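You operate a simulated robot arm through the tools that you are given. There is no shell and no other tool. Be economical: measure what you need, move in short steps, check, and stop when the job is done.

The job below is to be done with a simulated two-armed robot. You get a single attempt, and the scene is never put back.

TASK
On the gap between the rigs on the work table, fold the rag in half, so that its two short edges meet.

Only the result counts: the job must be done as asked and must still hold three seconds after the hand-in. Knocking over, shifting, dropping, spilling or breaking anything else fails it. Flat cloth is picked up by pressing the open fingertips on it (5 to 10 N) and closing them slowly along it; thin cloth reads only 2 to 8 mm in the jaws.

THE ROBOT
Two 7-joint arms with two-finger parallel grippers on one trunk, on a base that drives. Base frame: it is fixed to the floor where the robot stands at the start and does not move with it; the origin is under the middle of the robot, x ahead of it, y to its left, z up. Lengths are in m, angles in degrees, forces in N, time in s.
The left shoulder is at the start at [0.06, 0.189, 1.128], the right one opposite. With the tool pointing down near the work surface each hand reaches from about 0.1 to 0.64 m from the robot's upright axis, wherever it stands, measured 20 degrees to its own side. Places, roughly: gap between the rigs on the work table [0.5, -0.2, 0.8]. Payload 3.43 kg a hand.
The tool frame of a hand sits at the grasp point between the pads (the TCP): z along the fingers, y along the line on which they close. The tips reach 0.03 m beyond it. Largest opening 0.094 m; finger width 0.028, thickness 0.01; the body of the gripper, 0.05 by 0.096 m, starts 0.055 m behind the TCP.
Orientation is that of the tool frame in the base frame, as [roll, pitch, yaw] about the fixed x, y, z axes, in that order (R = Rz(yaw) Ry(pitch) Rx(roll)). With the fingers straight down and closing along the base's y, the tool's x points along the base's -x, its y along +y and its z along -z.

THE INTERFACE
- The arms move only by the tool step_arm. It takes "left_targets", "right_targets" or both (then of equal length, played together; a hand with none holds still); each is text: rows parted by semicolons, each of 6 numbers parted by spaces: the shift along the tool's x, y, z in mm, then the turn, a rotation vector about the tool's x, y, z in degrees. In form: dx dy dz rx ry rz; .... A call has 1 to 10 rows; each row shifts and turns the commanded pose from where the row before left it, along the tool's axes as they then stand. "left_grip" and "right_grip" are, for a hand that has rows, the gripper command, from -1 (fully open) to 1 (shut), values between in proportion, set as the call begins (left out, the last holds). A row lasts 0.2 s, in which the tool goes at most 0.05 m and 8.6 degrees; a call with a longer step from one row to the next is refused whole, and so is a gripper value outside its range. Where a pose cannot be reached the arm comes as near as it can. A force on the tool above 40 N (or 10 N above the force at the start of the call, whichever is more), or a blocked arm, ends the call early, and 0.2 s more pass. Each finger travels about 0.153 m/s and halts on what it meets, pressing with about 33 N; the grip force reading is that of the motor and also rises with nothing between the fingers. The clock runs only during rows and for 0.2 s after the last one: add rows that do not move to give the fingers time. The reply holds the time, the measured pose of the TCP, the force on the tool along the base axes, the opening and the grip force, in the units named above and with some noise, with the torque about the TCP (base axes, N m) and any sound that the robot's microphone picked up.
- Cameras (640 x 400 px; columns grow to the right, rows downward): "scene" is now at [0.0004, -0.0197, 1.6611]; the picture's right is [-0.30, -0.95, 0.00], its down [-0.85, 0.27, -0.46] and it looks along [0.44, -0.14, -0.89] (base axes); focal length 266 px, centre (320, 200). "left" rides on the left gripper at [0.076, -0.014, -0.103] in its tool frame; the picture's right is [0.18, 0.98, 0.00], its down [-0.75, 0.14, -0.64] and it looks along [-0.63, 0.12, 0.77] (tool axes); focal length 243 px, centre (320, 200). "right" rides on the right gripper at [0.076, 0.014, -0.102] in its tool frame; the picture's right is [-0.18, 0.98, 0.00], its down [-0.75, -0.14, -0.64] and it looks along [-0.63, -0.12, 0.77] (tool axes); focal length 243 px, centre (320, 200). There is no depth. A picture from a camera that has moved, and an enlarged one, comes with that camera's place and axes in the base frame and with its lens.
- capture(camera): a new picture of that camera. The clock stands still meanwhile.
- lift_body(by): slides the trunk up (or, below 0, down) by that many m; the arms and the scene camera ride with it, the base frame stays. It gives what a move gives, with no picture.
- roll_base(legs): drives the robot by 1 to 6 legs, each [ahead, left, turn to the left] in m, m and degrees, along the robot's own axes; the way and the turn of a leg run together, so that a leg with both is an arc; at most 1.5 m and 180 degrees a leg. The arms and the cameras ride along, it lands a little off, and it stops where it bumps. It gives what a move gives.
- turn_head(pan, tilt): turns the head with the scene camera to pan (to the left, within 86 degrees either way) and tilt (down, from -29 to 69), counted from straight ahead of the robot. It gives what a move gives.
- zoom(camera, box): a new picture of the part [left, top, right, bottom] of that camera's present view, enlarged. The clock stands still meanwhile.
- hand_in(): hands the job in; it is judged then, once.

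Work in short steps. Places have to be worked out from the pictures, the camera data and where the tool is seen: move nearer, look again, correct. Check each grasp and each placing, and mend what went wrong. You have 120 turns and 100 pictures in all, those below and enlarged ones among them. Open the grippers and draw the arms clear of the work before you hand the job in, unless the task says otherwise; then end with one line.

The tools are called after "Call:" as name(argument=value, ...) on one line, values as JSON. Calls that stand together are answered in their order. step_arm: Moves the arms, as the interface text tells. Its arguments: {"type":"object","properties":{"left_targets":{"type":"string"},"left_grip":{"type":"number"},"right_targets":{"type":"string"},"right_grip":{"type":"number"}},"required":[]} The other tools are called the same way: lift_body (by) slides the trunk up or down; roll_base (legs) drives the base; turn_head (pan, tilt) turns the head that bears the scene camera; capture (camera) takes a picture; zoom (camera, box) takes an enlarged picture of a part of a camera's view; hand_in () hands the job in.

At the start:

```text
clock: 0.0
left_position: [0.4122, 0.009, 1.023]
left_tcp_rot: [-180.0, 0.0, 180.0]
left_wrist_force: [-0.1, -0.2, 0.6]
left_moment: [0.02, -0.02, 0.01]
left_width: 0.0943
left_grip_force: 0.1
right_position: [0.3067, -0.2739, 1.046]
right_tcp_rot: [-180.0, 0.1, 180.0]
right_wrist_force: [0.4, -0.1, 1.5]
right_moment: [-0.01, 0.05, 0.0]
right_width: 0.0944
right_grip_force: 0.0
trunk travel left (down, up): [-0.8, 0.19]
robot x, y, heading: [0.0031, 0.0012, -0.1]
head pan, tilt: [-17.6, 62.8]
```

scene: 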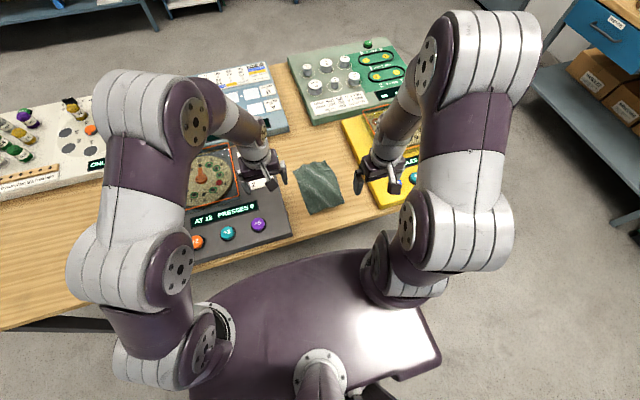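
right: 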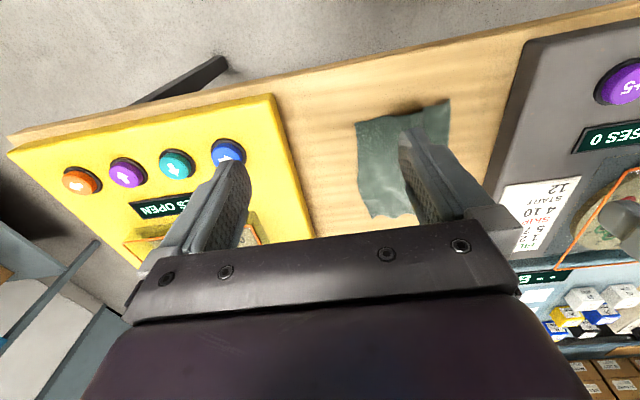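
left: 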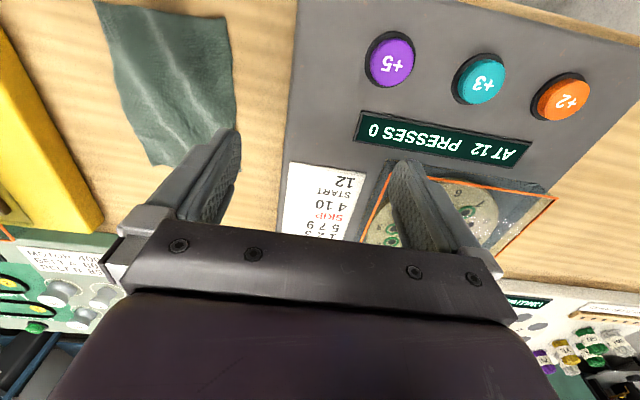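

I'll zoom in on the rag first to fix its corners. My rough estimate is x 0.385–0.59, y −0.235 to −0.10.

Call:
zoom(camera="scene", box=[240, 130, 400, 230])

```text
4.00 times, centred on (320, 180) of scene
camera zoom: at [0.0004, -0.0197, 1.6611], right [-0.3, -0.95, 0.0], down [-0.85, 0.27, -0.46], along [0.44, -0.14, -0.89], focal length 1066 px, centre (320, 280)
```

zoom: 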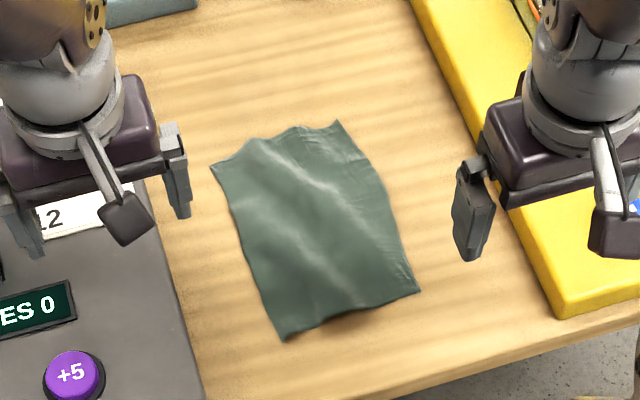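

The rag's corners come out near FL(0.577,−0.093), FR(0.589,−0.226), NR(0.387,−0.237) and NL(0.381,−0.107). My plan is to pick up the far short edge with both hands and fold it towards the robot. First I'll shift the base right so the rag is centred.

Call:
roll_base(legs=[[0, -0.163, 0]])

```text
clock: 1.4
left_position: [0.4121, -0.1524, 1.0239]
left_tcp_rot: [-179.9, 0.0, -179.9]
left_wrist_force: [0.8, -0.3, -1.5]
left_moment: [0.01, 0.02, 0.01]
left_width: 0.0937
left_grip_force: 0.0
right_position: [0.3091, -0.436, 1.048]
right_tcp_rot: [-179.9, 0.0, -179.9]
right_wrist_force: [-0.4, 0.6, 0.1]
right_moment: [0.0, -0.01, 0.02]
right_width: 0.0939
right_grip_force: 0.2
trunk travel left (down, up): [-0.8, 0.19]
robot x, y, heading: [0.0032, -0.1603, 0.3]
head pan, tilt: [-17.6, 62.8]
```

Next I'll yaw both hands about 90° with the cameras outward, so the fingers close along base x.

Call:
step_arm(left_targets="0 0 0 0 0 8.5;0 0 0 0 0 8.5;0 0 0 0 0 8.5;0 0 0 0 0 8.5;0 0 0 0 0 8.5;0 0 0 0 0 8.5;0 0 0 0 0 8.5;0 0 0 0 0 8.5;0 0 0 0 0 8.5;0 0 0 0 0 8.5", right_targets="0 0 0 0 0 -8.5;0 0 0 0 0 -8.5;0 0 0 0 0 -8.5;0 0 0 0 0 -8.5;0 0 0 0 0 -8.5;0 0 0 0 0 -8.5;0 0 0 0 0 -8.5;0 0 0 0 0 -8.5;0 0 0 0 0 -8.5;0 0 0 0 0 -8.5")

Call:
turn_head(pan=0, tilt=62)

Call:
capture(camera="scene")

```text
clock: 3.6
left_position: [0.4135, -0.1539, 1.024]
left_tcp_rot: [-179.9, 0.0, 95.0]
left_wrist_force: [0.1, -0.8, 0.1]
left_moment: [0.02, 0.0, 0.0]
left_width: 0.0939
left_grip_force: 0.0
right_position: [0.3088, -0.4361, 1.0466]
right_tcp_rot: [-179.9, 0.1, -94.7]
right_wrist_force: [0.4, -0.1, 0.3]
right_moment: [0.03, 0.0, 0.0]
right_width: 0.094
right_grip_force: 0.1
trunk travel left (down, up): [-0.8, 0.19]
robot x, y, heading: [0.0011, -0.1661, 0.1]
head pan, tilt: [-17.6, 62.8]
```

```text
clock: 4.4
left_position: [0.4124, -0.1527, 1.0236]
left_tcp_rot: [-180.0, 0.0, 95.2]
left_wrist_force: [-0.2, 0.4, -1.9]
left_moment: [0.03, 0.0, 0.0]
left_width: 0.0939
left_grip_force: 0.1
right_position: [0.3096, -0.4356, 1.048]
right_tcp_rot: [180.0, 0.0, -94.9]
right_wrist_force: [0.0, -0.1, 0.0]
right_moment: [0.0, 0.02, -0.04]
right_width: 0.0938
right_grip_force: 0.0
trunk travel left (down, up): [-0.8, 0.19]
robot x, y, heading: [0.0008, -0.1635, 0.2]
head pan, tilt: [0.0, 62.0]
```

```text
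95 pictures are left
camera scene: at [0.0045, -0.1637, 1.662], right [0.0, -1.0, 0.0], down [-0.88, 0.0, -0.47], along [0.47, 0.0, -0.88], focal length 266 px, centre (320, 200)
```

scene: 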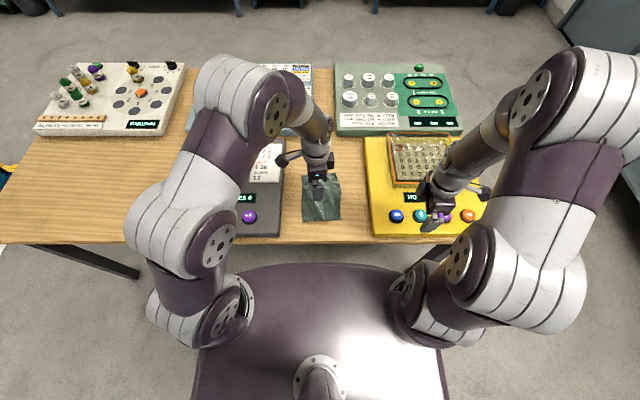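

The gap is about 0.28 m wide, so there is plenty of clearance. I'll bring both hands above the far corners, staying high, with the jaws about 50 mm open.

Call:
step_arm(left_targets="0 0 0 0 0 5;4.75 16 8 0 0 0;4.75 16 8 0 0 0;4.75 16 8 0 0 0;4.75 16 8 0 0 0;4.75 16 8 0 0 0;4.75 16 8 0 0 0;4.75 16 8 0 0 0;4.75 16 8 0 0 0;0 0 0 0 0 0", right_targets="0 0 0 0 0 -5;-32 -34.4 0 0 0 0;-32 -34.4 0 0 0 0;-32 -34.4 0 0 0 0;-32 -34.4 0 0 0 0;-32 -34.4 0 0 0 0;-32 -34.4 0 0 0 0;-32 -34.4 0 0 0 0;0 0 45 0 0 0;0 0 45 0 0 0", left_grip=-0.06, right_grip=-0.06)

Call:
capture(camera="scene")

Call:
capture(camera="left")

Call:
capture(camera="right")

```text
clock: 6.6
left_position: [0.5422, -0.1142, 0.9604]
left_tcp_rot: [180.0, -0.1, 90.1]
left_wrist_force: [0.0, -0.2, -0.6]
left_moment: [-0.02, -0.01, -0.03]
left_width: 0.0498
left_grip_force: 0.1
right_position: [0.5487, -0.2122, 0.9556]
right_tcp_rot: [180.0, 0.0, -89.9]
right_wrist_force: [0.1, 0.5, 0.4]
right_moment: [0.02, -0.03, 0.0]
right_width: 0.0499
right_grip_force: 0.1
trunk travel left (down, up): [-0.8, 0.19]
robot x, y, heading: [-0.0021, -0.1612, 0.3]
head pan, tilt: [0.0, 62.0]
```

```text
94 pictures are left
camera scene: at [0.0054, -0.1636, 1.6621], right [0.0, -1.0, 0.0], down [-0.88, 0.0, -0.47], along [0.47, 0.0, -0.88], focal length 266 px, centre (320, 200)
```

scene: 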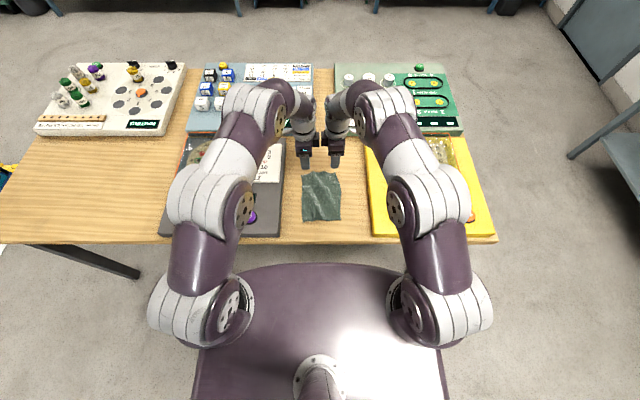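

```text
93 pictures are left
camera left: at [0.528, -0.039, 1.0622], right [0.98, 0.19, 0.0], down [0.14, -0.75, 0.64], along [0.12, -0.63, -0.77], focal length 243 px, centre (320, 200)
```

left: 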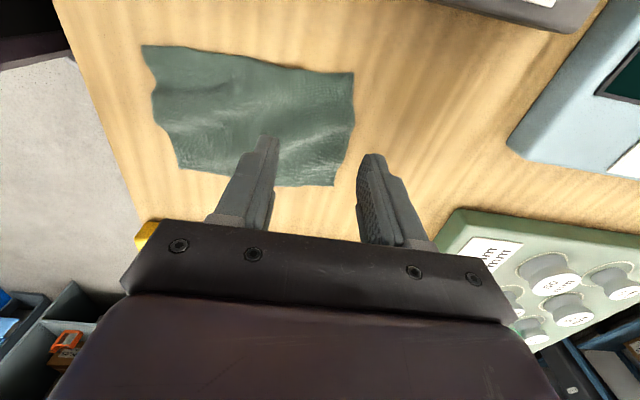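

```text
92 pictures are left
camera right: at [0.5344, -0.2866, 1.0575], right [-0.98, 0.18, 0.0], down [0.14, 0.75, 0.64], along [0.12, 0.63, -0.77], focal length 243 px, centre (320, 200)
```

right: 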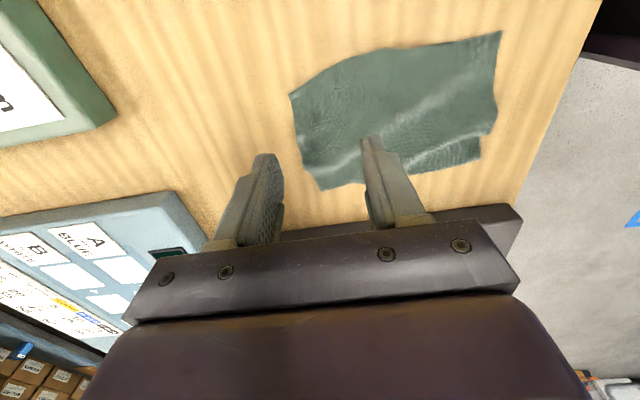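

Both wrist cameras put the far edge at x≈0.573 (left) to 0.583 (right). I'll shift the hands back about 10 mm so both fingers land on the cloth, then descend to about 15 mm above the table.

Call:
step_arm(left_targets="4 -9 0 0 0 0;0 0 40 0 0 0;0 0 40 0 0 0;0 0 32 0 0 0;0 0 0 0 0 0", right_targets="-5 12 0 0 0 0;0 0 40 0 0 0;0 0 40 0 0 0;0 0 28 0 0 0;0 0 0 0 0 0")

Call:
capture(camera="left")

Call:
capture(camera="right")

```text
clock: 7.8
left_position: [0.532, -0.1072, 0.8482]
left_tcp_rot: [-180.0, 0.0, 90.1]
left_wrist_force: [0.4, 0.0, 0.1]
left_moment: [0.01, -0.03, 0.02]
left_width: 0.0497
left_grip_force: 0.0
right_position: [0.5393, -0.2044, 0.8481]
right_tcp_rot: [-179.9, -0.1, -90.0]
right_wrist_force: [0.0, -0.2, -0.7]
right_moment: [0.0, -0.02, 0.01]
right_width: 0.0499
right_grip_force: 0.2
trunk travel left (down, up): [-0.8, 0.19]
robot x, y, heading: [0.0007, -0.1633, 0.1]
head pan, tilt: [0.0, 62.0]
```

```text
91 pictures are left
camera left: at [0.5181, -0.0327, 0.9497], right [0.98, 0.19, 0.0], down [0.14, -0.75, 0.64], along [0.12, -0.63, -0.77], focal length 243 px, centre (320, 200)
```

left: 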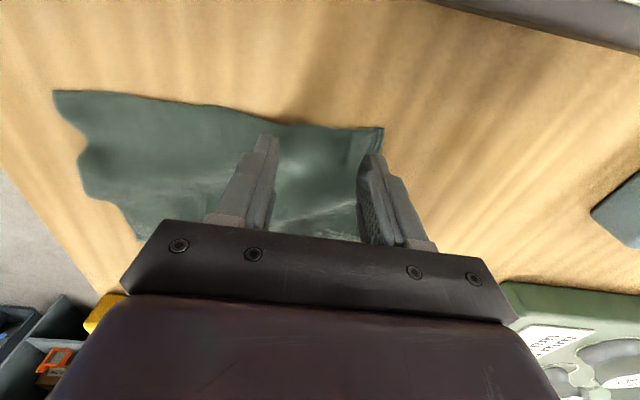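

```text
90 pictures are left
camera right: at [0.5245, -0.2806, 0.9499], right [-0.98, 0.18, 0.0], down [0.14, 0.75, 0.64], along [0.12, 0.63, -0.77], focal length 243 px, centre (320, 200)
```

right: 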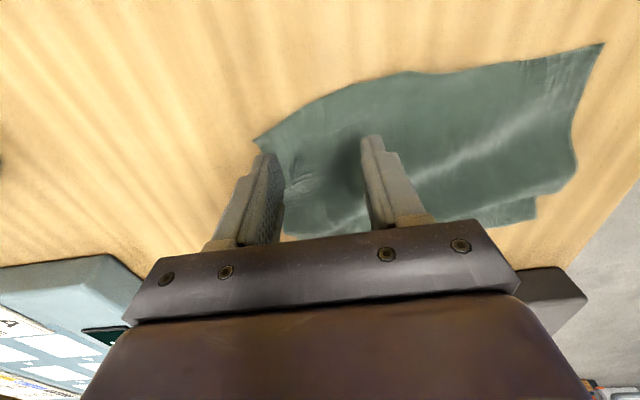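

The far fingers sit right at the edge, so I'll move back 5 mm more and go down in small steps, watching the force.

Call:
step_arm(left_targets="0 -5 0 0 0 0;0 0 4 0 0 0;0 0 4 0 0 0;0 0 3 0 0 0;0 0 0 0 0 0", right_targets="0 6 0 0 0 0;0 0 4 0 0 0;0 0 4 0 0 0;0 0 3 0 0 0;0 0 0 0 0 0")

```text
clock: 9.0
left_position: [0.5272, -0.1101, 0.8378]
left_tcp_rot: [-179.9, 0.0, 90.1]
left_wrist_force: [0.0, -0.1, 0.2]
left_moment: [0.0, 0.0, 0.03]
left_width: 0.05
left_grip_force: 0.1
right_position: [0.5312, -0.2058, 0.8384]
right_tcp_rot: [-180.0, 0.0, -89.9]
right_wrist_force: [-0.8, 0.1, 0.0]
right_moment: [0.0, -0.01, 0.02]
right_width: 0.0498
right_grip_force: 0.1
trunk travel left (down, up): [-0.8, 0.19]
robot x, y, heading: [-0.0023, -0.1656, 0.2]
head pan, tilt: [0.0, 62.0]
```

No contact yet, so I'll keep going down slowly.

Call:
step_arm(left_targets="0 0 2 0 0 0;0 0 2 0 0 0;0 0 0 0 0 0", right_targets="0 0 2 0 0 0;0 0 2 0 0 0;0 0 0 0 0 0")

Call:
step_arm(left_targets="0 0 2 0 0 0;0 0 1 0 0 0;0 0 0 0 0 0", right_targets="0 0 2 0 0 0;0 0 1 0 0 0;0 0 0 0 0 0")

```text
clock: 9.8
left_position: [0.5264, -0.1096, 0.8331]
left_tcp_rot: [-180.0, 0.0, 90.1]
left_wrist_force: [0.2, 0.1, 0.1]
left_moment: [0.01, 0.06, -0.01]
left_width: 0.0498
left_grip_force: 0.0
right_position: [0.5309, -0.2074, 0.8339]
right_tcp_rot: [-180.0, 0.1, -89.9]
right_wrist_force: [0.0, 0.2, 0.0]
right_moment: [-0.01, 0.01, -0.01]
right_width: 0.05
right_grip_force: 0.0
trunk travel left (down, up): [-0.8, 0.19]
robot x, y, heading: [-0.0037, -0.1679, 0.2]
head pan, tilt: [0.0, 62.0]
```

```text
clock: 10.6
left_position: [0.5273, -0.1104, 0.8306]
left_tcp_rot: [179.8, 0.0, 90.1]
left_wrist_force: [-0.2, 1.8, 10.6]
left_moment: [0.1, 0.14, 0.01]
left_width: 0.0499
left_grip_force: 0.1
right_position: [0.5302, -0.2076, 0.8323]
right_tcp_rot: [-179.9, 0.2, -89.8]
right_wrist_force: [1.5, 0.0, 1.7]
right_moment: [-0.01, 0.0, -0.03]
right_width: 0.0498
right_grip_force: 0.1
trunk travel left (down, up): [-0.8, 0.19]
robot x, y, heading: [0.0026, -0.1643, 0.2]
head pan, tilt: [0.0, 62.0]
```

The left hand presses with 10.6 N and the right with 1.7 N. I'll balance those and start closing slowly.

Call:
step_arm(left_targets="0 0 -0.4 0 0 0;0 0 0 0 0 0", right_targets="0 0 0.6 0 0 0;0 0 0 0 0 0")

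Call:
step_arm(left_targets="0 0 0 0 0 0;0 0 0 0 0 0", right_targets="0 0 0 0 0 0;0 0 0 0 0 0", left_grip=0.15, right_grip=0.15)

```text
clock: 11.2
left_position: [0.5266, -0.1101, 0.8312]
left_tcp_rot: [179.9, 0.0, 90.0]
left_wrist_force: [1.2, -0.3, 8.7]
left_moment: [0.02, 0.06, -0.02]
left_width: 0.0494
left_grip_force: 0.1
right_position: [0.5306, -0.2075, 0.8308]
right_tcp_rot: [-179.9, 0.0, -89.9]
right_wrist_force: [-0.3, 2.1, 8.9]
right_moment: [0.0, 0.04, -0.01]
right_width: 0.05
right_grip_force: 0.0
trunk travel left (down, up): [-0.8, 0.19]
robot x, y, heading: [-0.0021, -0.1602, 0.2]
head pan, tilt: [0.0, 62.0]
```

```text
clock: 11.8
left_position: [0.5263, -0.111, 0.8327]
left_tcp_rot: [179.9, -0.1, 90.2]
left_wrist_force: [-0.2, 1.2, 10.4]
left_moment: [0.11, 0.02, 0.03]
left_width: 0.0388
left_grip_force: 0.0
right_position: [0.5304, -0.2069, 0.8308]
right_tcp_rot: [-179.9, 0.0, -89.9]
right_wrist_force: [1.5, -0.5, 10.3]
right_moment: [-0.11, 0.0, 0.03]
right_width: 0.0388
right_grip_force: 0.1
trunk travel left (down, up): [-0.8, 0.19]
robot x, y, heading: [-0.0003, -0.1643, -0.0]
head pan, tilt: [0.0, 62.0]
```

Both forces are steady near 10 N, so I'll keep closing and check with a picture partway.

Call:
step_arm(left_targets="0 0 -0.2 0 0 0;0 0 0 0 0 0", right_targets="0 0 -0.2 0 0 0;0 0 0 0 0 0", left_grip=0.35, right_grip=0.35)

Call:
capture(camera="left")

Call:
capture(camera="right")

```text
clock: 12.4
left_position: [0.5252, -0.1105, 0.8309]
left_tcp_rot: [179.8, 0.1, 90.1]
left_wrist_force: [0.0, -0.2, 8.3]
left_moment: [0.02, 0.03, 0.02]
left_width: 0.0295
left_grip_force: 0.0
right_position: [0.5298, -0.2059, 0.8317]
right_tcp_rot: [-179.8, 0.0, -89.9]
right_wrist_force: [-0.3, 0.3, 9.9]
right_moment: [-0.07, -0.04, -0.01]
right_width: 0.0291
right_grip_force: 0.1
trunk travel left (down, up): [-0.8, 0.19]
robot x, y, heading: [-0.0032, -0.1655, 0.1]
head pan, tilt: [0.0, 62.0]
```

```text
89 pictures are left
camera left: at [0.5124, -0.0345, 0.9334], right [0.98, 0.19, 0.0], down [0.14, -0.75, 0.64], along [0.12, -0.63, -0.77], focal length 243 px, centre (320, 200)
```

left: 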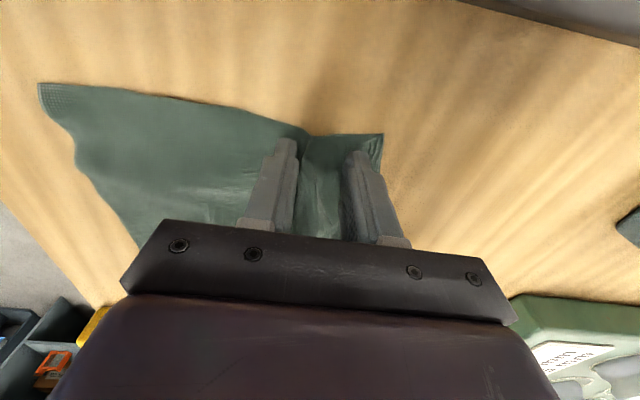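

```text
88 pictures are left
camera right: at [0.5149, -0.2827, 0.9328], right [-0.98, 0.18, 0.0], down [0.14, 0.75, 0.64], along [0.12, 0.63, -0.77], focal length 243 px, centre (320, 200)
```

right: 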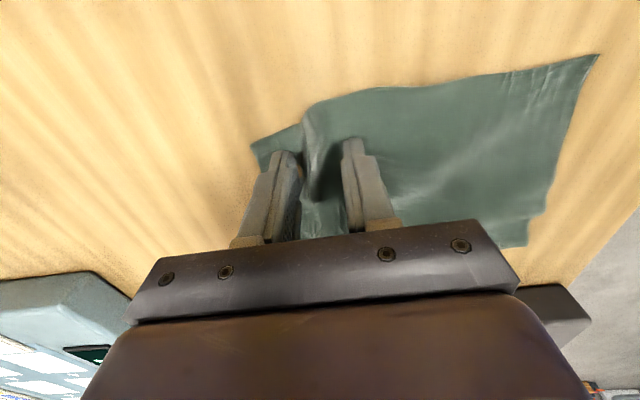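

The cloth is buckling up between the fingers, but the free flap beyond the far finger is growing. From here I'll shift the hands forward as they close, so the far finger stays put near the edge.

Call:
step_arm(left_targets="0 4 0 0 0 0;0 4 0 0 0 0;0 0 0 0 0 0", right_targets="0 -4 0 0 0 0;0 -4 0 0 0 0;0 0 0 0 0 0", left_grip=0.55, right_grip=0.55)

Call:
step_arm(left_targets="0 3 0 0 0 0;0 3 0 0 0 0;0 0 0 0 0 0", right_targets="0 -3 0 0 0 0;0 -3 0 0 0 0;0 0 0 0 0 0", left_grip=0.75, right_grip=0.75)

Call:
capture(camera="left")

Call:
capture(camera="right")

```text
clock: 13.2
left_position: [0.5338, -0.1108, 0.8315]
left_tcp_rot: [179.9, 0.0, 90.1]
left_wrist_force: [-0.9, 0.0, 4.4]
left_moment: [0.02, 0.0, 0.01]
left_width: 0.0214
left_grip_force: 0.1
right_position: [0.538, -0.2071, 0.8303]
right_tcp_rot: [180.0, 0.0, -90.0]
right_wrist_force: [-2.2, -0.1, 8.2]
right_moment: [-0.05, 0.03, -0.02]
right_width: 0.021
right_grip_force: 0.1
trunk travel left (down, up): [-0.8, 0.19]
robot x, y, heading: [0.0004, -0.1572, 0.3]
head pan, tilt: [0.0, 62.0]
```

```text
clock: 14.0
left_position: [0.5397, -0.1107, 0.8318]
left_tcp_rot: [179.9, 0.0, 90.1]
left_wrist_force: [-1.1, 0.6, 3.0]
left_moment: [0.07, 0.01, 0.03]
left_width: 0.0118
left_grip_force: 0.0
right_position: [0.5451, -0.2071, 0.8319]
right_tcp_rot: [-179.8, 0.0, -89.9]
right_wrist_force: [-1.7, 0.3, 9.9]
right_moment: [-0.1, 0.04, 0.0]
right_width: 0.0114
right_grip_force: 0.2
trunk travel left (down, up): [-0.8, 0.19]
robot x, y, heading: [0.0017, -0.1653, 0.1]
head pan, tilt: [0.0, 62.0]
```

```text
87 pictures are left
camera left: at [0.526, -0.0347, 0.9335], right [0.98, 0.19, 0.0], down [0.14, -0.75, 0.64], along [0.12, -0.63, -0.77], focal length 243 px, centre (320, 200)
```

left: 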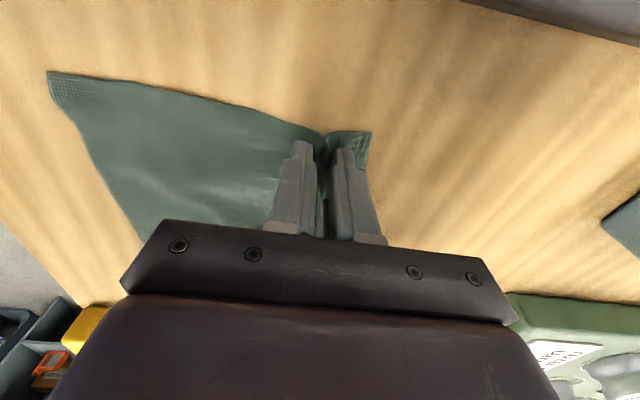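

```text
86 pictures are left
camera right: at [0.5298, -0.2828, 0.9327], right [-0.98, 0.18, 0.0], down [0.14, 0.75, 0.64], along [0.12, 0.63, -0.77], focal length 243 px, centre (320, 200)
```

right: 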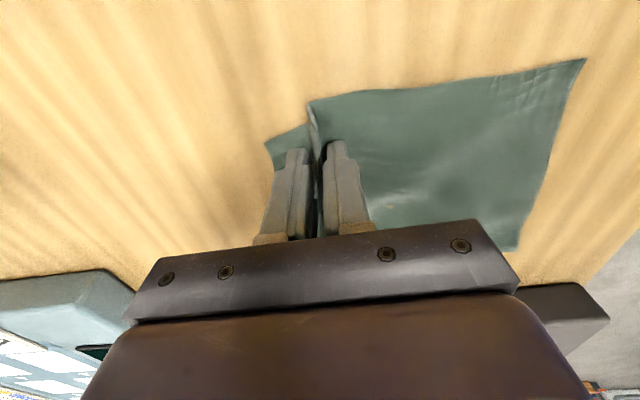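

The ridge is between the jaws with a small flap of about 10–15 mm beyond. I'll close fully.

Call:
step_arm(left_targets="0 2 0.3 0 0 0;0 0 0 0 0 0;0 0 0 0 0 0", right_targets="0 -2 0 0 0 0;0 0 0 0 0 0;0 0 0 0 0 0", left_grip=1, right_grip=1)

Call:
step_arm(left_targets="0 0 -10 0 0 0;0 0 -10 0 0 0;0 0 -10 0 0 0;0 0 0 0 0 0", right_targets="0 0 -10 0 0 0;0 0 -10 0 0 0;0 0 -10 0 0 0;0 0 0 0 0 0")

Call:
capture(camera="left")

Call:
capture(camera="right")

Call:
zoom(camera="scene", box=[260, 110, 388, 230])

```text
clock: 14.8
left_position: [0.5411, -0.1098, 0.8315]
left_tcp_rot: [179.9, -0.1, 90.0]
left_wrist_force: [-1.3, -0.7, 3.6]
left_moment: [-0.01, 0.05, 0.03]
left_width: 0.0035
left_grip_force: 32.9
right_position: [0.5452, -0.2073, 0.8311]
right_tcp_rot: [-179.8, 0.0, -89.9]
right_wrist_force: [-4.0, -1.8, 12.9]
right_moment: [-0.17, 0.06, -0.01]
right_width: 0.0021
right_grip_force: 33.4
trunk travel left (down, up): [-0.8, 0.19]
robot x, y, heading: [0.0008, -0.1595, -0.1]
head pan, tilt: [0.0, 62.0]
```

```text
clock: 15.8
left_position: [0.5427, -0.1108, 0.8606]
left_tcp_rot: [-180.0, 0.0, 90.1]
left_wrist_force: [-0.8, 1.0, 0.0]
left_moment: [0.0, 0.02, 0.04]
left_width: 0.0034
left_grip_force: 32.8
right_position: [0.5457, -0.2068, 0.8607]
right_tcp_rot: [180.0, 0.0, -90.0]
right_wrist_force: [0.3, -0.2, 0.3]
right_moment: [-0.03, -0.02, 0.04]
right_width: 0.0026
right_grip_force: 33.1
trunk travel left (down, up): [-0.8, 0.19]
robot x, y, heading: [0.0, -0.1617, -0.1]
head pan, tilt: [0.0, 62.0]
```

```text
85 pictures are left
camera left: at [0.529, -0.0346, 0.9628], right [0.98, 0.19, 0.0], down [0.14, -0.75, 0.64], along [0.12, -0.63, -0.77], focal length 243 px, centre (320, 200)
```

left: 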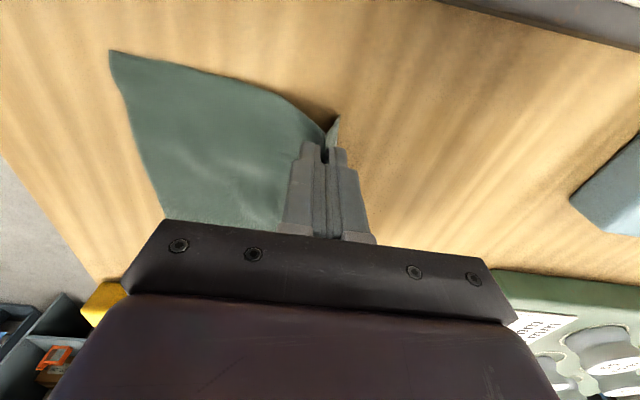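

```text
84 pictures are left
camera right: at [0.5315, -0.2826, 0.9624], right [-0.98, 0.18, 0.0], down [0.14, 0.75, 0.64], along [0.12, 0.63, -0.77], focal length 243 px, centre (320, 200)
```

right: 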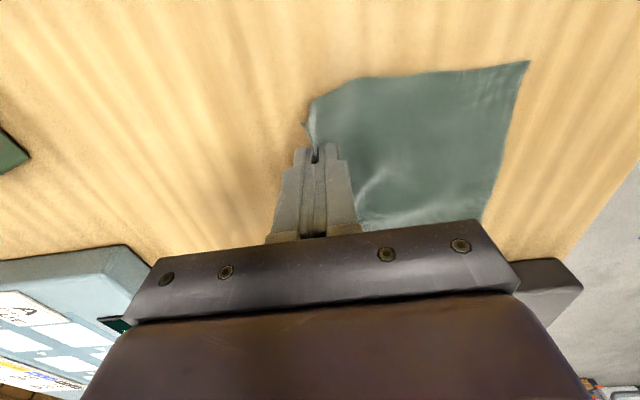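

```text
3.33 times, centred on (324, 170) of scene
camera zoom: at [0.0046, -0.1636, 1.662], right [0.0, -1.0, 0.0], down [-0.88, 0.0, -0.47], along [0.47, 0.0, -0.88], focal length 888 px, centre (307, 300)
```

zoom: 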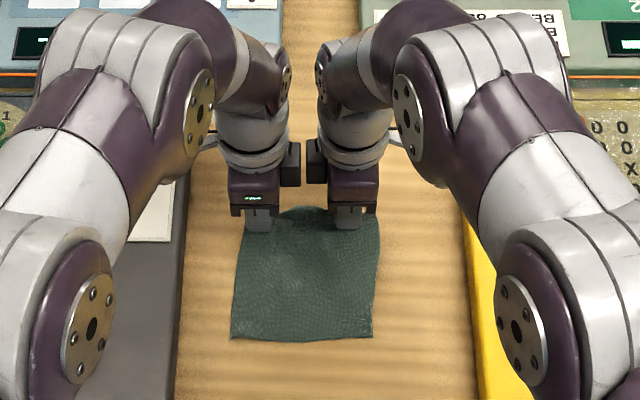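

Both corners are held, with jaw readings of 3.4 and 2.6 mm. The pinched ridge leaves a small flap on the far side, and folding towards the robot would double that flap back. Instead I'll lift the rag clear, lay its free end down pointing away from the robot, and bring the held edge forward over it, so the flap leads.

Call:
step_arm(left_targets="0 3 -22 0 0 0;0 3 -22 0 0 0;0 3 -22 0 0 0;0 3 -22 0 0 0;0 3 -22 0 0 0;0 3 -22 0 0 0;0 3 -22 0 0 0;0 3 -22 0 0 0;0 0 0 0 0 0", right_targets="0 -3 -22 0 0 0;0 -3 -22 0 0 0;0 -3 -22 0 0 0;0 -3 -22 0 0 0;0 -3 -22 0 0 0;0 -3 -22 0 0 0;0 -3 -22 0 0 0;0 -3 -22 0 0 0;0 0 0 0 0 0")

Call:
zoom(camera="scene", box=[240, 80, 400, 230])

Call:
capture(camera="left")

Call:
capture(camera="right")

```text
clock: 17.8
left_position: [0.5667, -0.1111, 1.0378]
left_tcp_rot: [-180.0, -0.1, 90.1]
left_wrist_force: [0.2, 1.4, 0.0]
left_moment: [-0.03, 0.0, -0.02]
left_width: 0.0032
left_grip_force: 32.4
right_position: [0.5717, -0.2077, 1.0346]
right_tcp_rot: [180.0, 0.1, -89.8]
right_wrist_force: [0.2, -0.7, -0.5]
right_moment: [-0.01, -0.01, 0.01]
right_width: 0.0022
right_grip_force: 32.9
trunk travel left (down, up): [-0.8, 0.19]
robot x, y, heading: [-0.0005, -0.166, -0.0]
head pan, tilt: [0.0, 62.0]
```

```text
2.67 times, centred on (320, 155) of scene
camera zoom: at [0.0049, -0.1636, 1.662], right [0.0, -1.0, 0.0], down [-0.88, 0.0, -0.47], along [0.47, 0.0, -0.88], focal length 711 px, centre (320, 320)
```

zoom: 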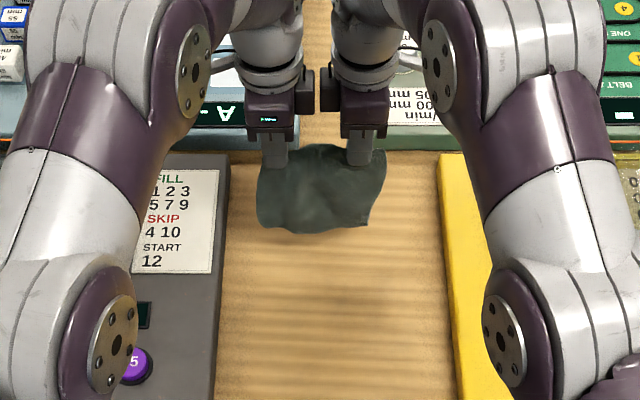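

```text
81 pictures are left
camera left: at [0.5528, -0.0348, 1.1384], right [0.98, 0.19, 0.0], down [0.14, -0.75, 0.64], along [0.12, -0.63, -0.77], focal length 243 px, centre (320, 200)
```

left: 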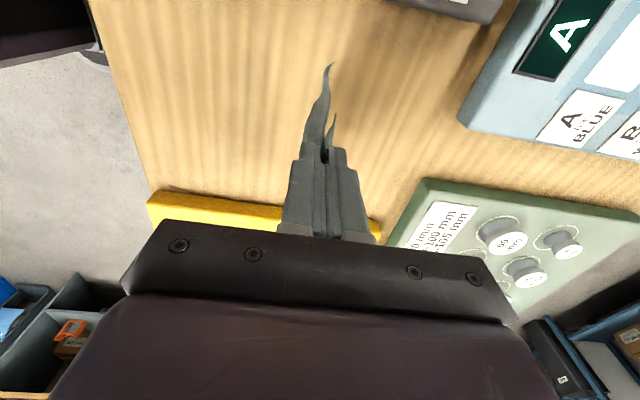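

```text
80 pictures are left
camera right: at [0.5569, -0.2829, 1.1368], right [-0.98, 0.18, 0.0], down [0.14, 0.75, 0.64], along [0.12, 0.63, -0.77], focal length 243 px, centre (320, 200)
```

right: 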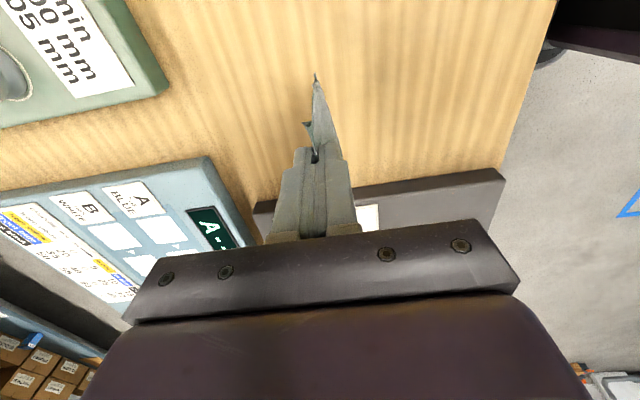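

The rag hangs cleanly with its bottom edge at z≈0.85, and about 157 mm of cloth hangs below the tips. I'll lower it while drifting towards the robot, so the bottom half lies down pointing away.

Call:
step_arm(left_targets="0 -1 20 0 0 0;0 -2 20 0 0 0;0 -8 10 0 0 0;0 -10 10 0 0 0;0 -10 10 0 0 0;0 -10 10 0 0 0;0 0 0 0 0 0", right_targets="0 1 20 0 0 0;0 2 20 0 0 0;0 8 10 0 0 0;0 10 10 0 0 0;0 10 10 0 0 0;0 10 10 0 0 0;0 0 0 0 0 0")

Call:
zoom(camera="scene", box=[240, 80, 400, 230])

Call:
capture(camera="left")

Call:
capture(camera="right")

```text
clock: 19.4
left_position: [0.5265, -0.1102, 0.9555]
left_tcp_rot: [-180.0, 0.0, 90.2]
left_wrist_force: [-0.6, 0.7, -0.3]
left_moment: [0.01, -0.01, 0.0]
left_width: 0.0033
left_grip_force: 32.8
right_position: [0.5314, -0.208, 0.9572]
right_tcp_rot: [-179.9, 0.0, -89.8]
right_wrist_force: [0.4, -0.4, 0.4]
right_moment: [0.0, 0.03, 0.05]
right_width: 0.0025
right_grip_force: 33.0
trunk travel left (down, up): [-0.8, 0.19]
robot x, y, heading: [-0.0007, -0.1616, 0.3]
head pan, tilt: [0.0, 62.0]
```

```text
2.67 times, centred on (320, 155) of scene
camera zoom: at [0.0051, -0.1635, 1.662], right [0.0, -1.0, 0.0], down [-0.88, 0.0, -0.47], along [0.47, 0.0, -0.88], focal length 711 px, centre (320, 320)
```

zoom: 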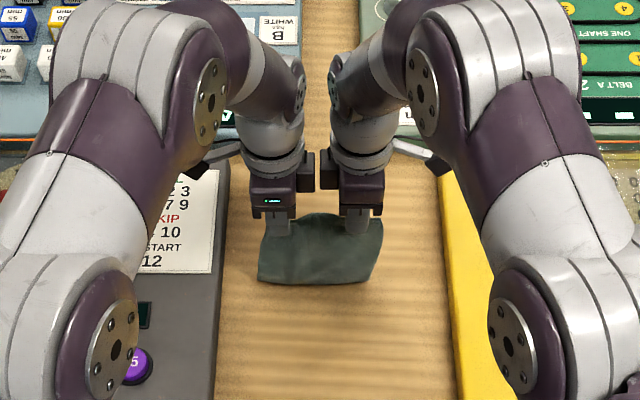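

```text
78 pictures are left
camera left: at [0.5128, -0.0348, 1.0576], right [0.98, 0.19, 0.0], down [0.14, -0.75, 0.64], along [0.12, -0.63, -0.77], focal length 243 px, centre (320, 200)
```

left: 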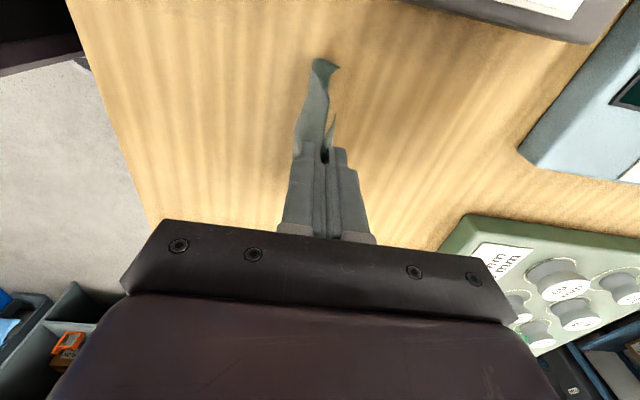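

```text
77 pictures are left
camera right: at [0.5164, -0.2829, 1.057], right [-0.98, 0.18, 0.0], down [0.14, 0.75, 0.64], along [0.12, 0.63, -0.77], focal length 243 px, centre (320, 200)
```

right: 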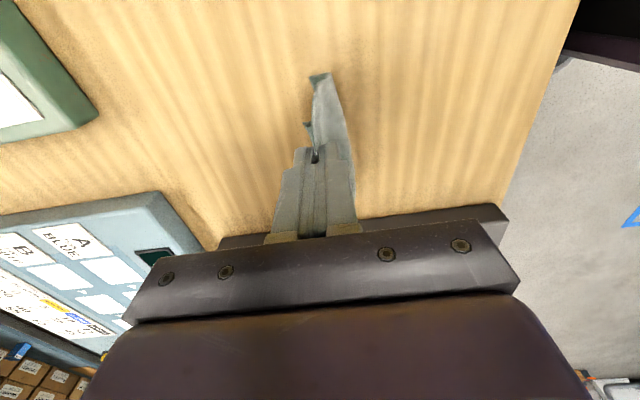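

The bottom edge has turned away from the robot as planned and sits at x≈0.54. I'll keep laying it down.

Call:
step_arm(left_targets="0 -12 9 0 0 0;0 -12 9 0 0 0;0 -12 9 0 0 0;0 -12 9 0 0 0;0 -12 9 0 0 0;0 -12 9 0 0 0;0 -12 9 0 0 0;0 0 0 0 0 0", right_targets="0 12 9 0 0 0;0 12 9 0 0 0;0 12 9 0 0 0;0 12 9 0 0 0;0 12 9 0 0 0;0 12 9 0 0 0;0 12 9 0 0 0;0 0 0 0 0 0")

Call:
capture(camera="left")

Call:
capture(camera="right")

Call:
zoom(camera="scene", box=[240, 80, 400, 230])

```text
clock: 21.2
left_position: [0.4422, -0.111, 0.8935]
left_tcp_rot: [-180.0, 0.1, 90.0]
left_wrist_force: [-0.5, 0.0, 0.2]
left_moment: [-0.04, 0.0, 0.0]
left_width: 0.003
left_grip_force: 33.2
right_position: [0.4478, -0.2071, 0.8943]
right_tcp_rot: [180.0, 0.0, -89.9]
right_wrist_force: [0.2, 0.2, -1.3]
right_moment: [0.02, -0.01, 0.02]
right_width: 0.0025
right_grip_force: 33.4
trunk travel left (down, up): [-0.8, 0.19]
robot x, y, heading: [-0.0014, -0.1656, 0.2]
head pan, tilt: [0.0, 62.0]
```

```text
76 pictures are left
camera left: at [0.4288, -0.0348, 0.9951], right [0.98, 0.19, 0.0], down [0.14, -0.75, 0.64], along [0.12, -0.63, -0.77], focal length 243 px, centre (320, 200)
```

left: 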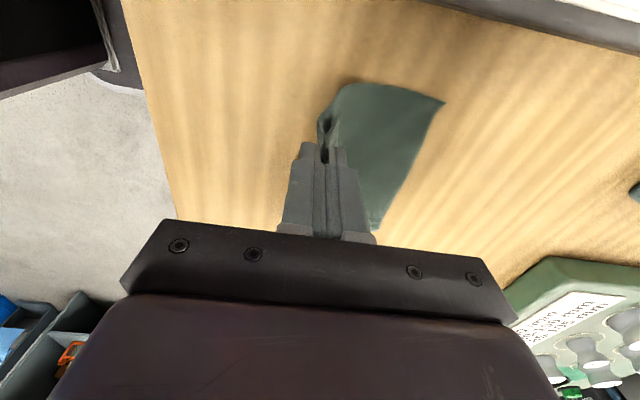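

```text
75 pictures are left
camera right: at [0.4326, -0.2833, 0.9949], right [-0.98, 0.18, 0.0], down [0.14, 0.75, 0.64], along [0.12, 0.63, -0.77], focal length 243 px, centre (320, 200)
```

right: 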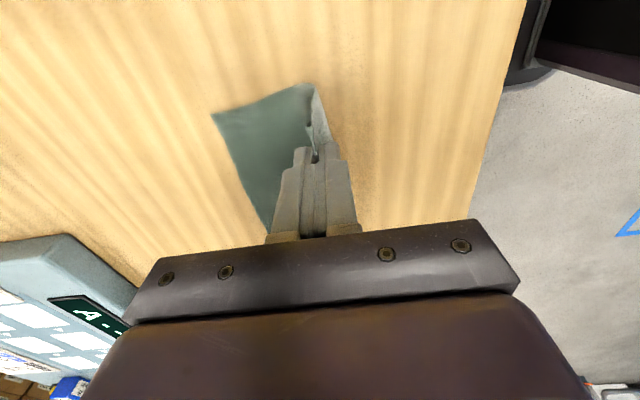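

```text
2.67 times, centred on (320, 155) of scene
camera zoom: at [0.0049, -0.1636, 1.662], right [0.0, -1.0, 0.0], down [-0.88, 0.0, -0.47], along [0.47, 0.0, -0.88], focal length 711 px, centre (320, 320)
```

zoom: 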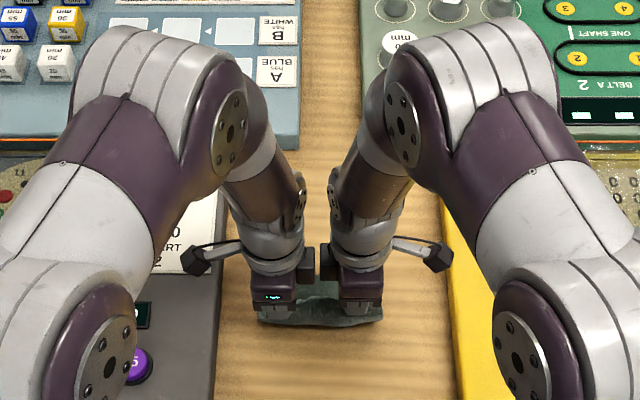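

The bottom half now lies pointing away with its edge at x≈0.535, and the crease is near x≈0.44. I'll bring the held edge forward over it, stopping just above the surface.

Call:
step_arm(left_targets="0 10 -1 0 0 0;0 10 4 0 0 0;0 10 8 0 0 0;0 10 12 0 0 0;0 8 14 0 0 0;0 6 12 0 0 0;0 0 0 0 0 0", right_targets="0 -10 -1 0 0 0;0 -10 4 0 0 0;0 -10 8 0 0 0;0 -10 12 0 0 0;0 -6 14 0 0 0;0 -4 12 0 0 0;0 0 0 0 0 0")

Call:
capture(camera="left")

Call:
capture(camera="right")

Call:
zoom(camera="scene", box=[240, 80, 400, 230])

```text
clock: 22.8
left_position: [0.4977, -0.1123, 0.8433]
left_tcp_rot: [179.9, 0.0, 90.1]
left_wrist_force: [0.6, -0.3, -0.4]
left_moment: [0.03, -0.02, -0.02]
left_width: 0.0031
left_grip_force: 33.1
right_position: [0.4954, -0.2069, 0.8443]
right_tcp_rot: [-179.9, 0.0, -89.9]
right_wrist_force: [-1.4, -0.9, 0.8]
right_moment: [0.0, 0.02, 0.03]
right_width: 0.0021
right_grip_force: 33.0
trunk travel left (down, up): [-0.8, 0.19]
robot x, y, heading: [-0.0006, -0.163, -0.0]
head pan, tilt: [0.0, 62.0]
```

```text
73 pictures are left
camera left: at [0.4832, -0.0354, 0.9462], right [0.98, 0.19, 0.0], down [0.14, -0.75, 0.64], along [0.12, -0.63, -0.77], focal length 243 px, centre (320, 200)
```

left: 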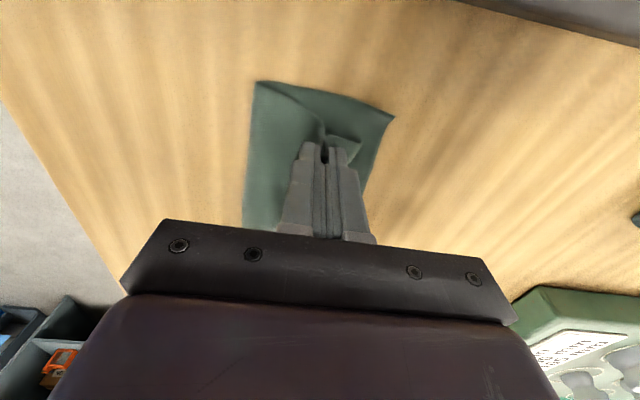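

```text
72 pictures are left
camera right: at [0.4805, -0.2832, 0.945], right [-0.98, 0.18, 0.0], down [0.14, 0.75, 0.64], along [0.12, 0.63, -0.77], focal length 243 px, centre (320, 200)
```

right: 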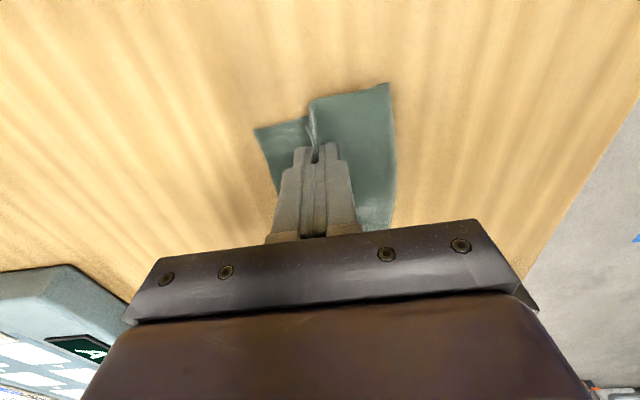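

```text
2.67 times, centred on (320, 155) of scene
camera zoom: at [0.0041, -0.1636, 1.662], right [0.0, -1.0, 0.0], down [-0.88, 0.0, -0.47], along [0.47, 0.0, -0.88], focal length 711 px, centre (320, 320)
```

zoom: 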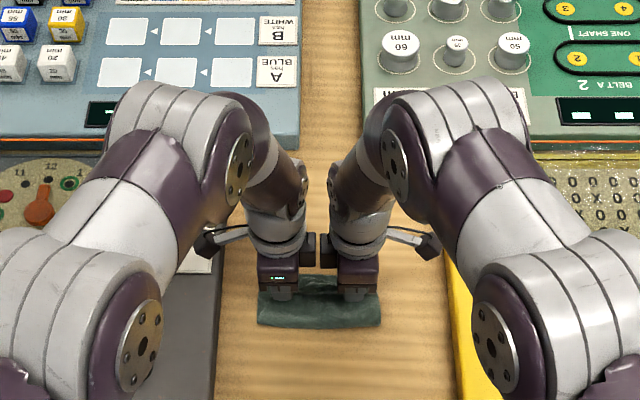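

The fold is forming well. I'll zoom in on both wrist views to compare the upper and lower edges.

Call:
zoom(camera="left", box=[240, 70, 400, 170])

Call:
zoom(camera="right", box=[240, 70, 400, 170])

```text
4.00 times, centred on (320, 120) of left
camera zoom: at [0.4832, -0.0354, 0.9462], right [0.98, 0.19, 0.0], down [0.14, -0.75, 0.64], along [0.12, -0.63, -0.77], focal length 970 px, centre (320, 520)
```

zoom: 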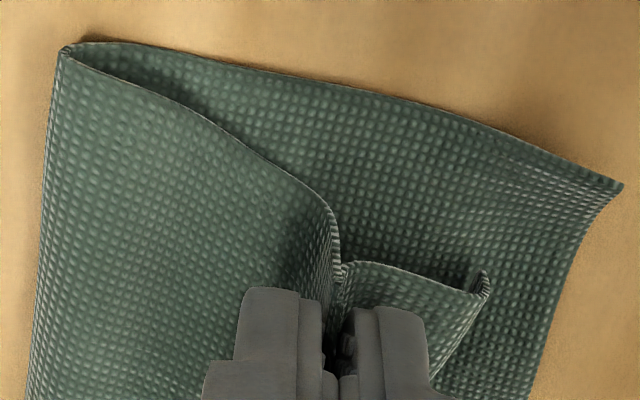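

```text
4.00 times, centred on (320, 120) of right
camera zoom: at [0.4805, -0.2832, 0.945], right [-0.98, 0.18, 0.0], down [0.14, 0.75, 0.64], along [0.12, 0.63, -0.77], focal length 970 px, centre (320, 520)
```

zoom: 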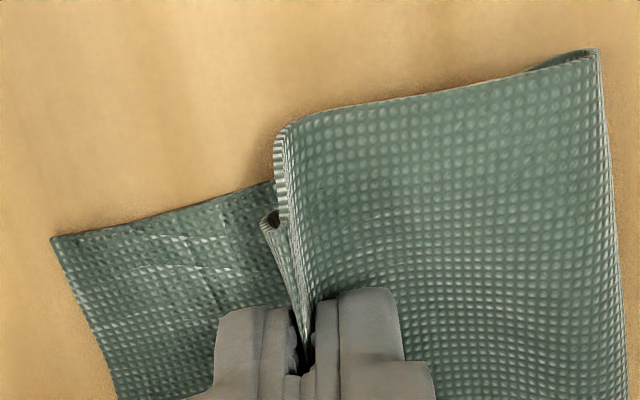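

The right edge is about 35 mm short, though 25 mm of that is flap and ridge. The left is about 19 mm short with the ridge still to release. I'll lower both with a small forward shift, more on the right.

Call:
step_arm(left_targets="0 1 4 0 0 0;0 1 3 0 0 0;0 0 2 0 0 0;0 0 0 0 0 0", right_targets="0 -4 4 0 0 0;0 -4 3 0 0 0;0 -2 2 0 0 0;0 0 0 0 0 0")

Call:
zoom(camera="left", box=[240, 70, 400, 170])

Call:
zoom(camera="right", box=[240, 70, 400, 170])

```text
clock: 23.8
left_position: [0.4964, -0.1108, 0.8364]
left_tcp_rot: [-180.0, 0.0, 90.1]
left_wrist_force: [-0.7, 0.1, 0.6]
left_moment: [-0.04, -0.01, 0.0]
left_width: 0.0033
left_grip_force: 32.7
right_position: [0.5057, -0.2078, 0.8354]
right_tcp_rot: [180.0, 0.0, -89.9]
right_wrist_force: [-1.1, 0.0, 1.9]
right_moment: [0.02, 0.07, 0.03]
right_width: 0.0024
right_grip_force: 32.8
trunk travel left (down, up): [-0.8, 0.19]
robot x, y, heading: [-0.0031, -0.1634, 0.2]
head pan, tilt: [0.0, 62.0]
```

```text
4.00 times, centred on (320, 120) of left
camera zoom: at [0.4842, -0.0351, 0.9376], right [0.98, 0.19, 0.0], down [0.14, -0.75, 0.64], along [0.12, -0.63, -0.77], focal length 970 px, centre (320, 520)
```

zoom: 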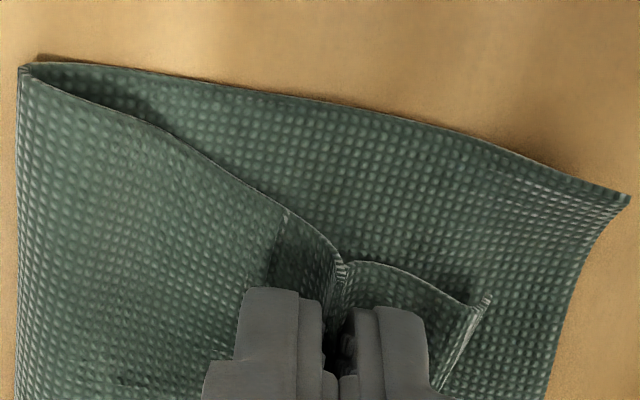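

```text
4.00 times, centred on (320, 120) of right
camera zoom: at [0.4907, -0.2826, 0.9366], right [-0.98, 0.18, 0.0], down [0.14, 0.75, 0.64], along [0.12, 0.63, -0.77], focal length 970 px, centre (320, 520)
```

zoom: 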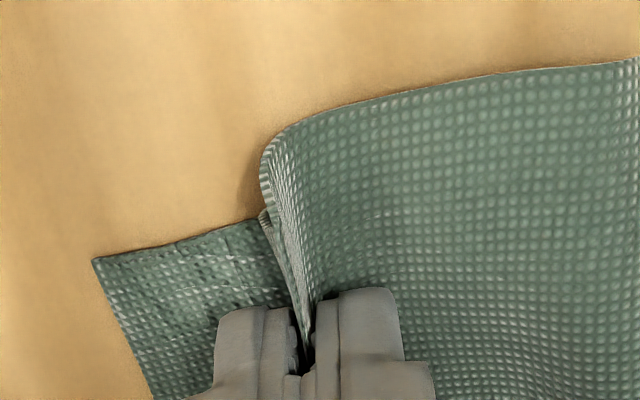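

The left side of the top layer is inset about 15 mm, and the right is still a bit short. I'll move the left hand 9 mm outward and the right hand 6 mm forward.

Call:
step_arm(left_targets="0 0 -3 0 0 0;5 2 0 0 0 0;4 2 0 0 0 0;0 0 3 0 0 0;0 0 1 0 0 0;0 0 0 0 0 0", right_targets="0 0 -4 0 0 0;0 -3 -2 0 0 0;0 -3 0 0 0 0;0 0 3 0 0 0;0 0 3 0 0 0;0 0 0 0 0 0")

Call:
zoom(camera="left", box=[240, 70, 400, 170])

Call:
zoom(camera="right", box=[240, 70, 400, 170])

```text
clock: 25.2
left_position: [0.5025, -0.1012, 0.8344]
left_tcp_rot: [180.0, 0.0, 90.1]
left_wrist_force: [0.3, -0.7, 1.7]
left_moment: [-0.02, -0.04, 0.03]
left_width: 0.0033
left_grip_force: 33.0
right_position: [0.5116, -0.2069, 0.8347]
right_tcp_rot: [-180.0, -0.1, -89.9]
right_wrist_force: [-0.5, 1.2, 2.4]
right_moment: [0.02, -0.03, 0.01]
right_width: 0.0021
right_grip_force: 33.3
trunk travel left (down, up): [-0.8, 0.19]
robot x, y, heading: [0.0027, -0.1617, -0.1]
head pan, tilt: [0.0, 62.0]
```

```text
4.00 times, centred on (320, 120) of left
camera zoom: at [0.4886, -0.0258, 0.9363], right [0.98, 0.19, 0.0], down [0.14, -0.75, 0.64], along [0.12, -0.63, -0.77], focal length 970 px, centre (320, 520)
```

zoom: 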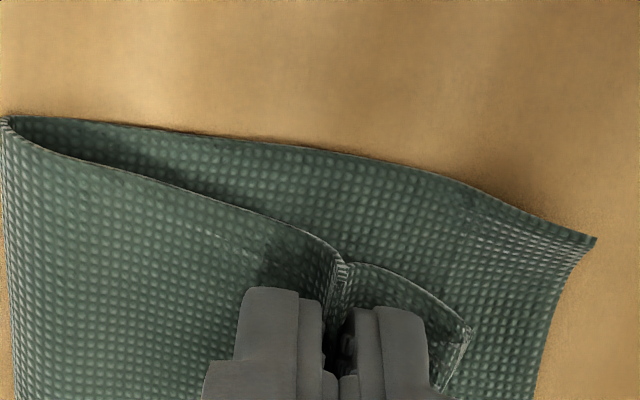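

```text
4.00 times, centred on (320, 120) of right
camera zoom: at [0.4973, -0.2828, 0.9366], right [-0.98, 0.18, 0.0], down [0.14, 0.75, 0.64], along [0.12, 0.63, -0.77], focal length 970 px, centre (320, 520)
```

zoom: 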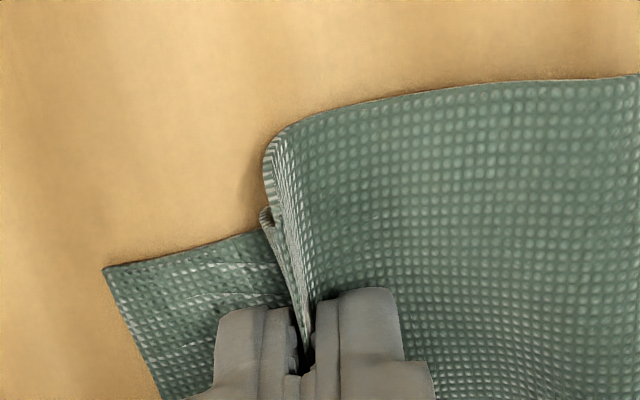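

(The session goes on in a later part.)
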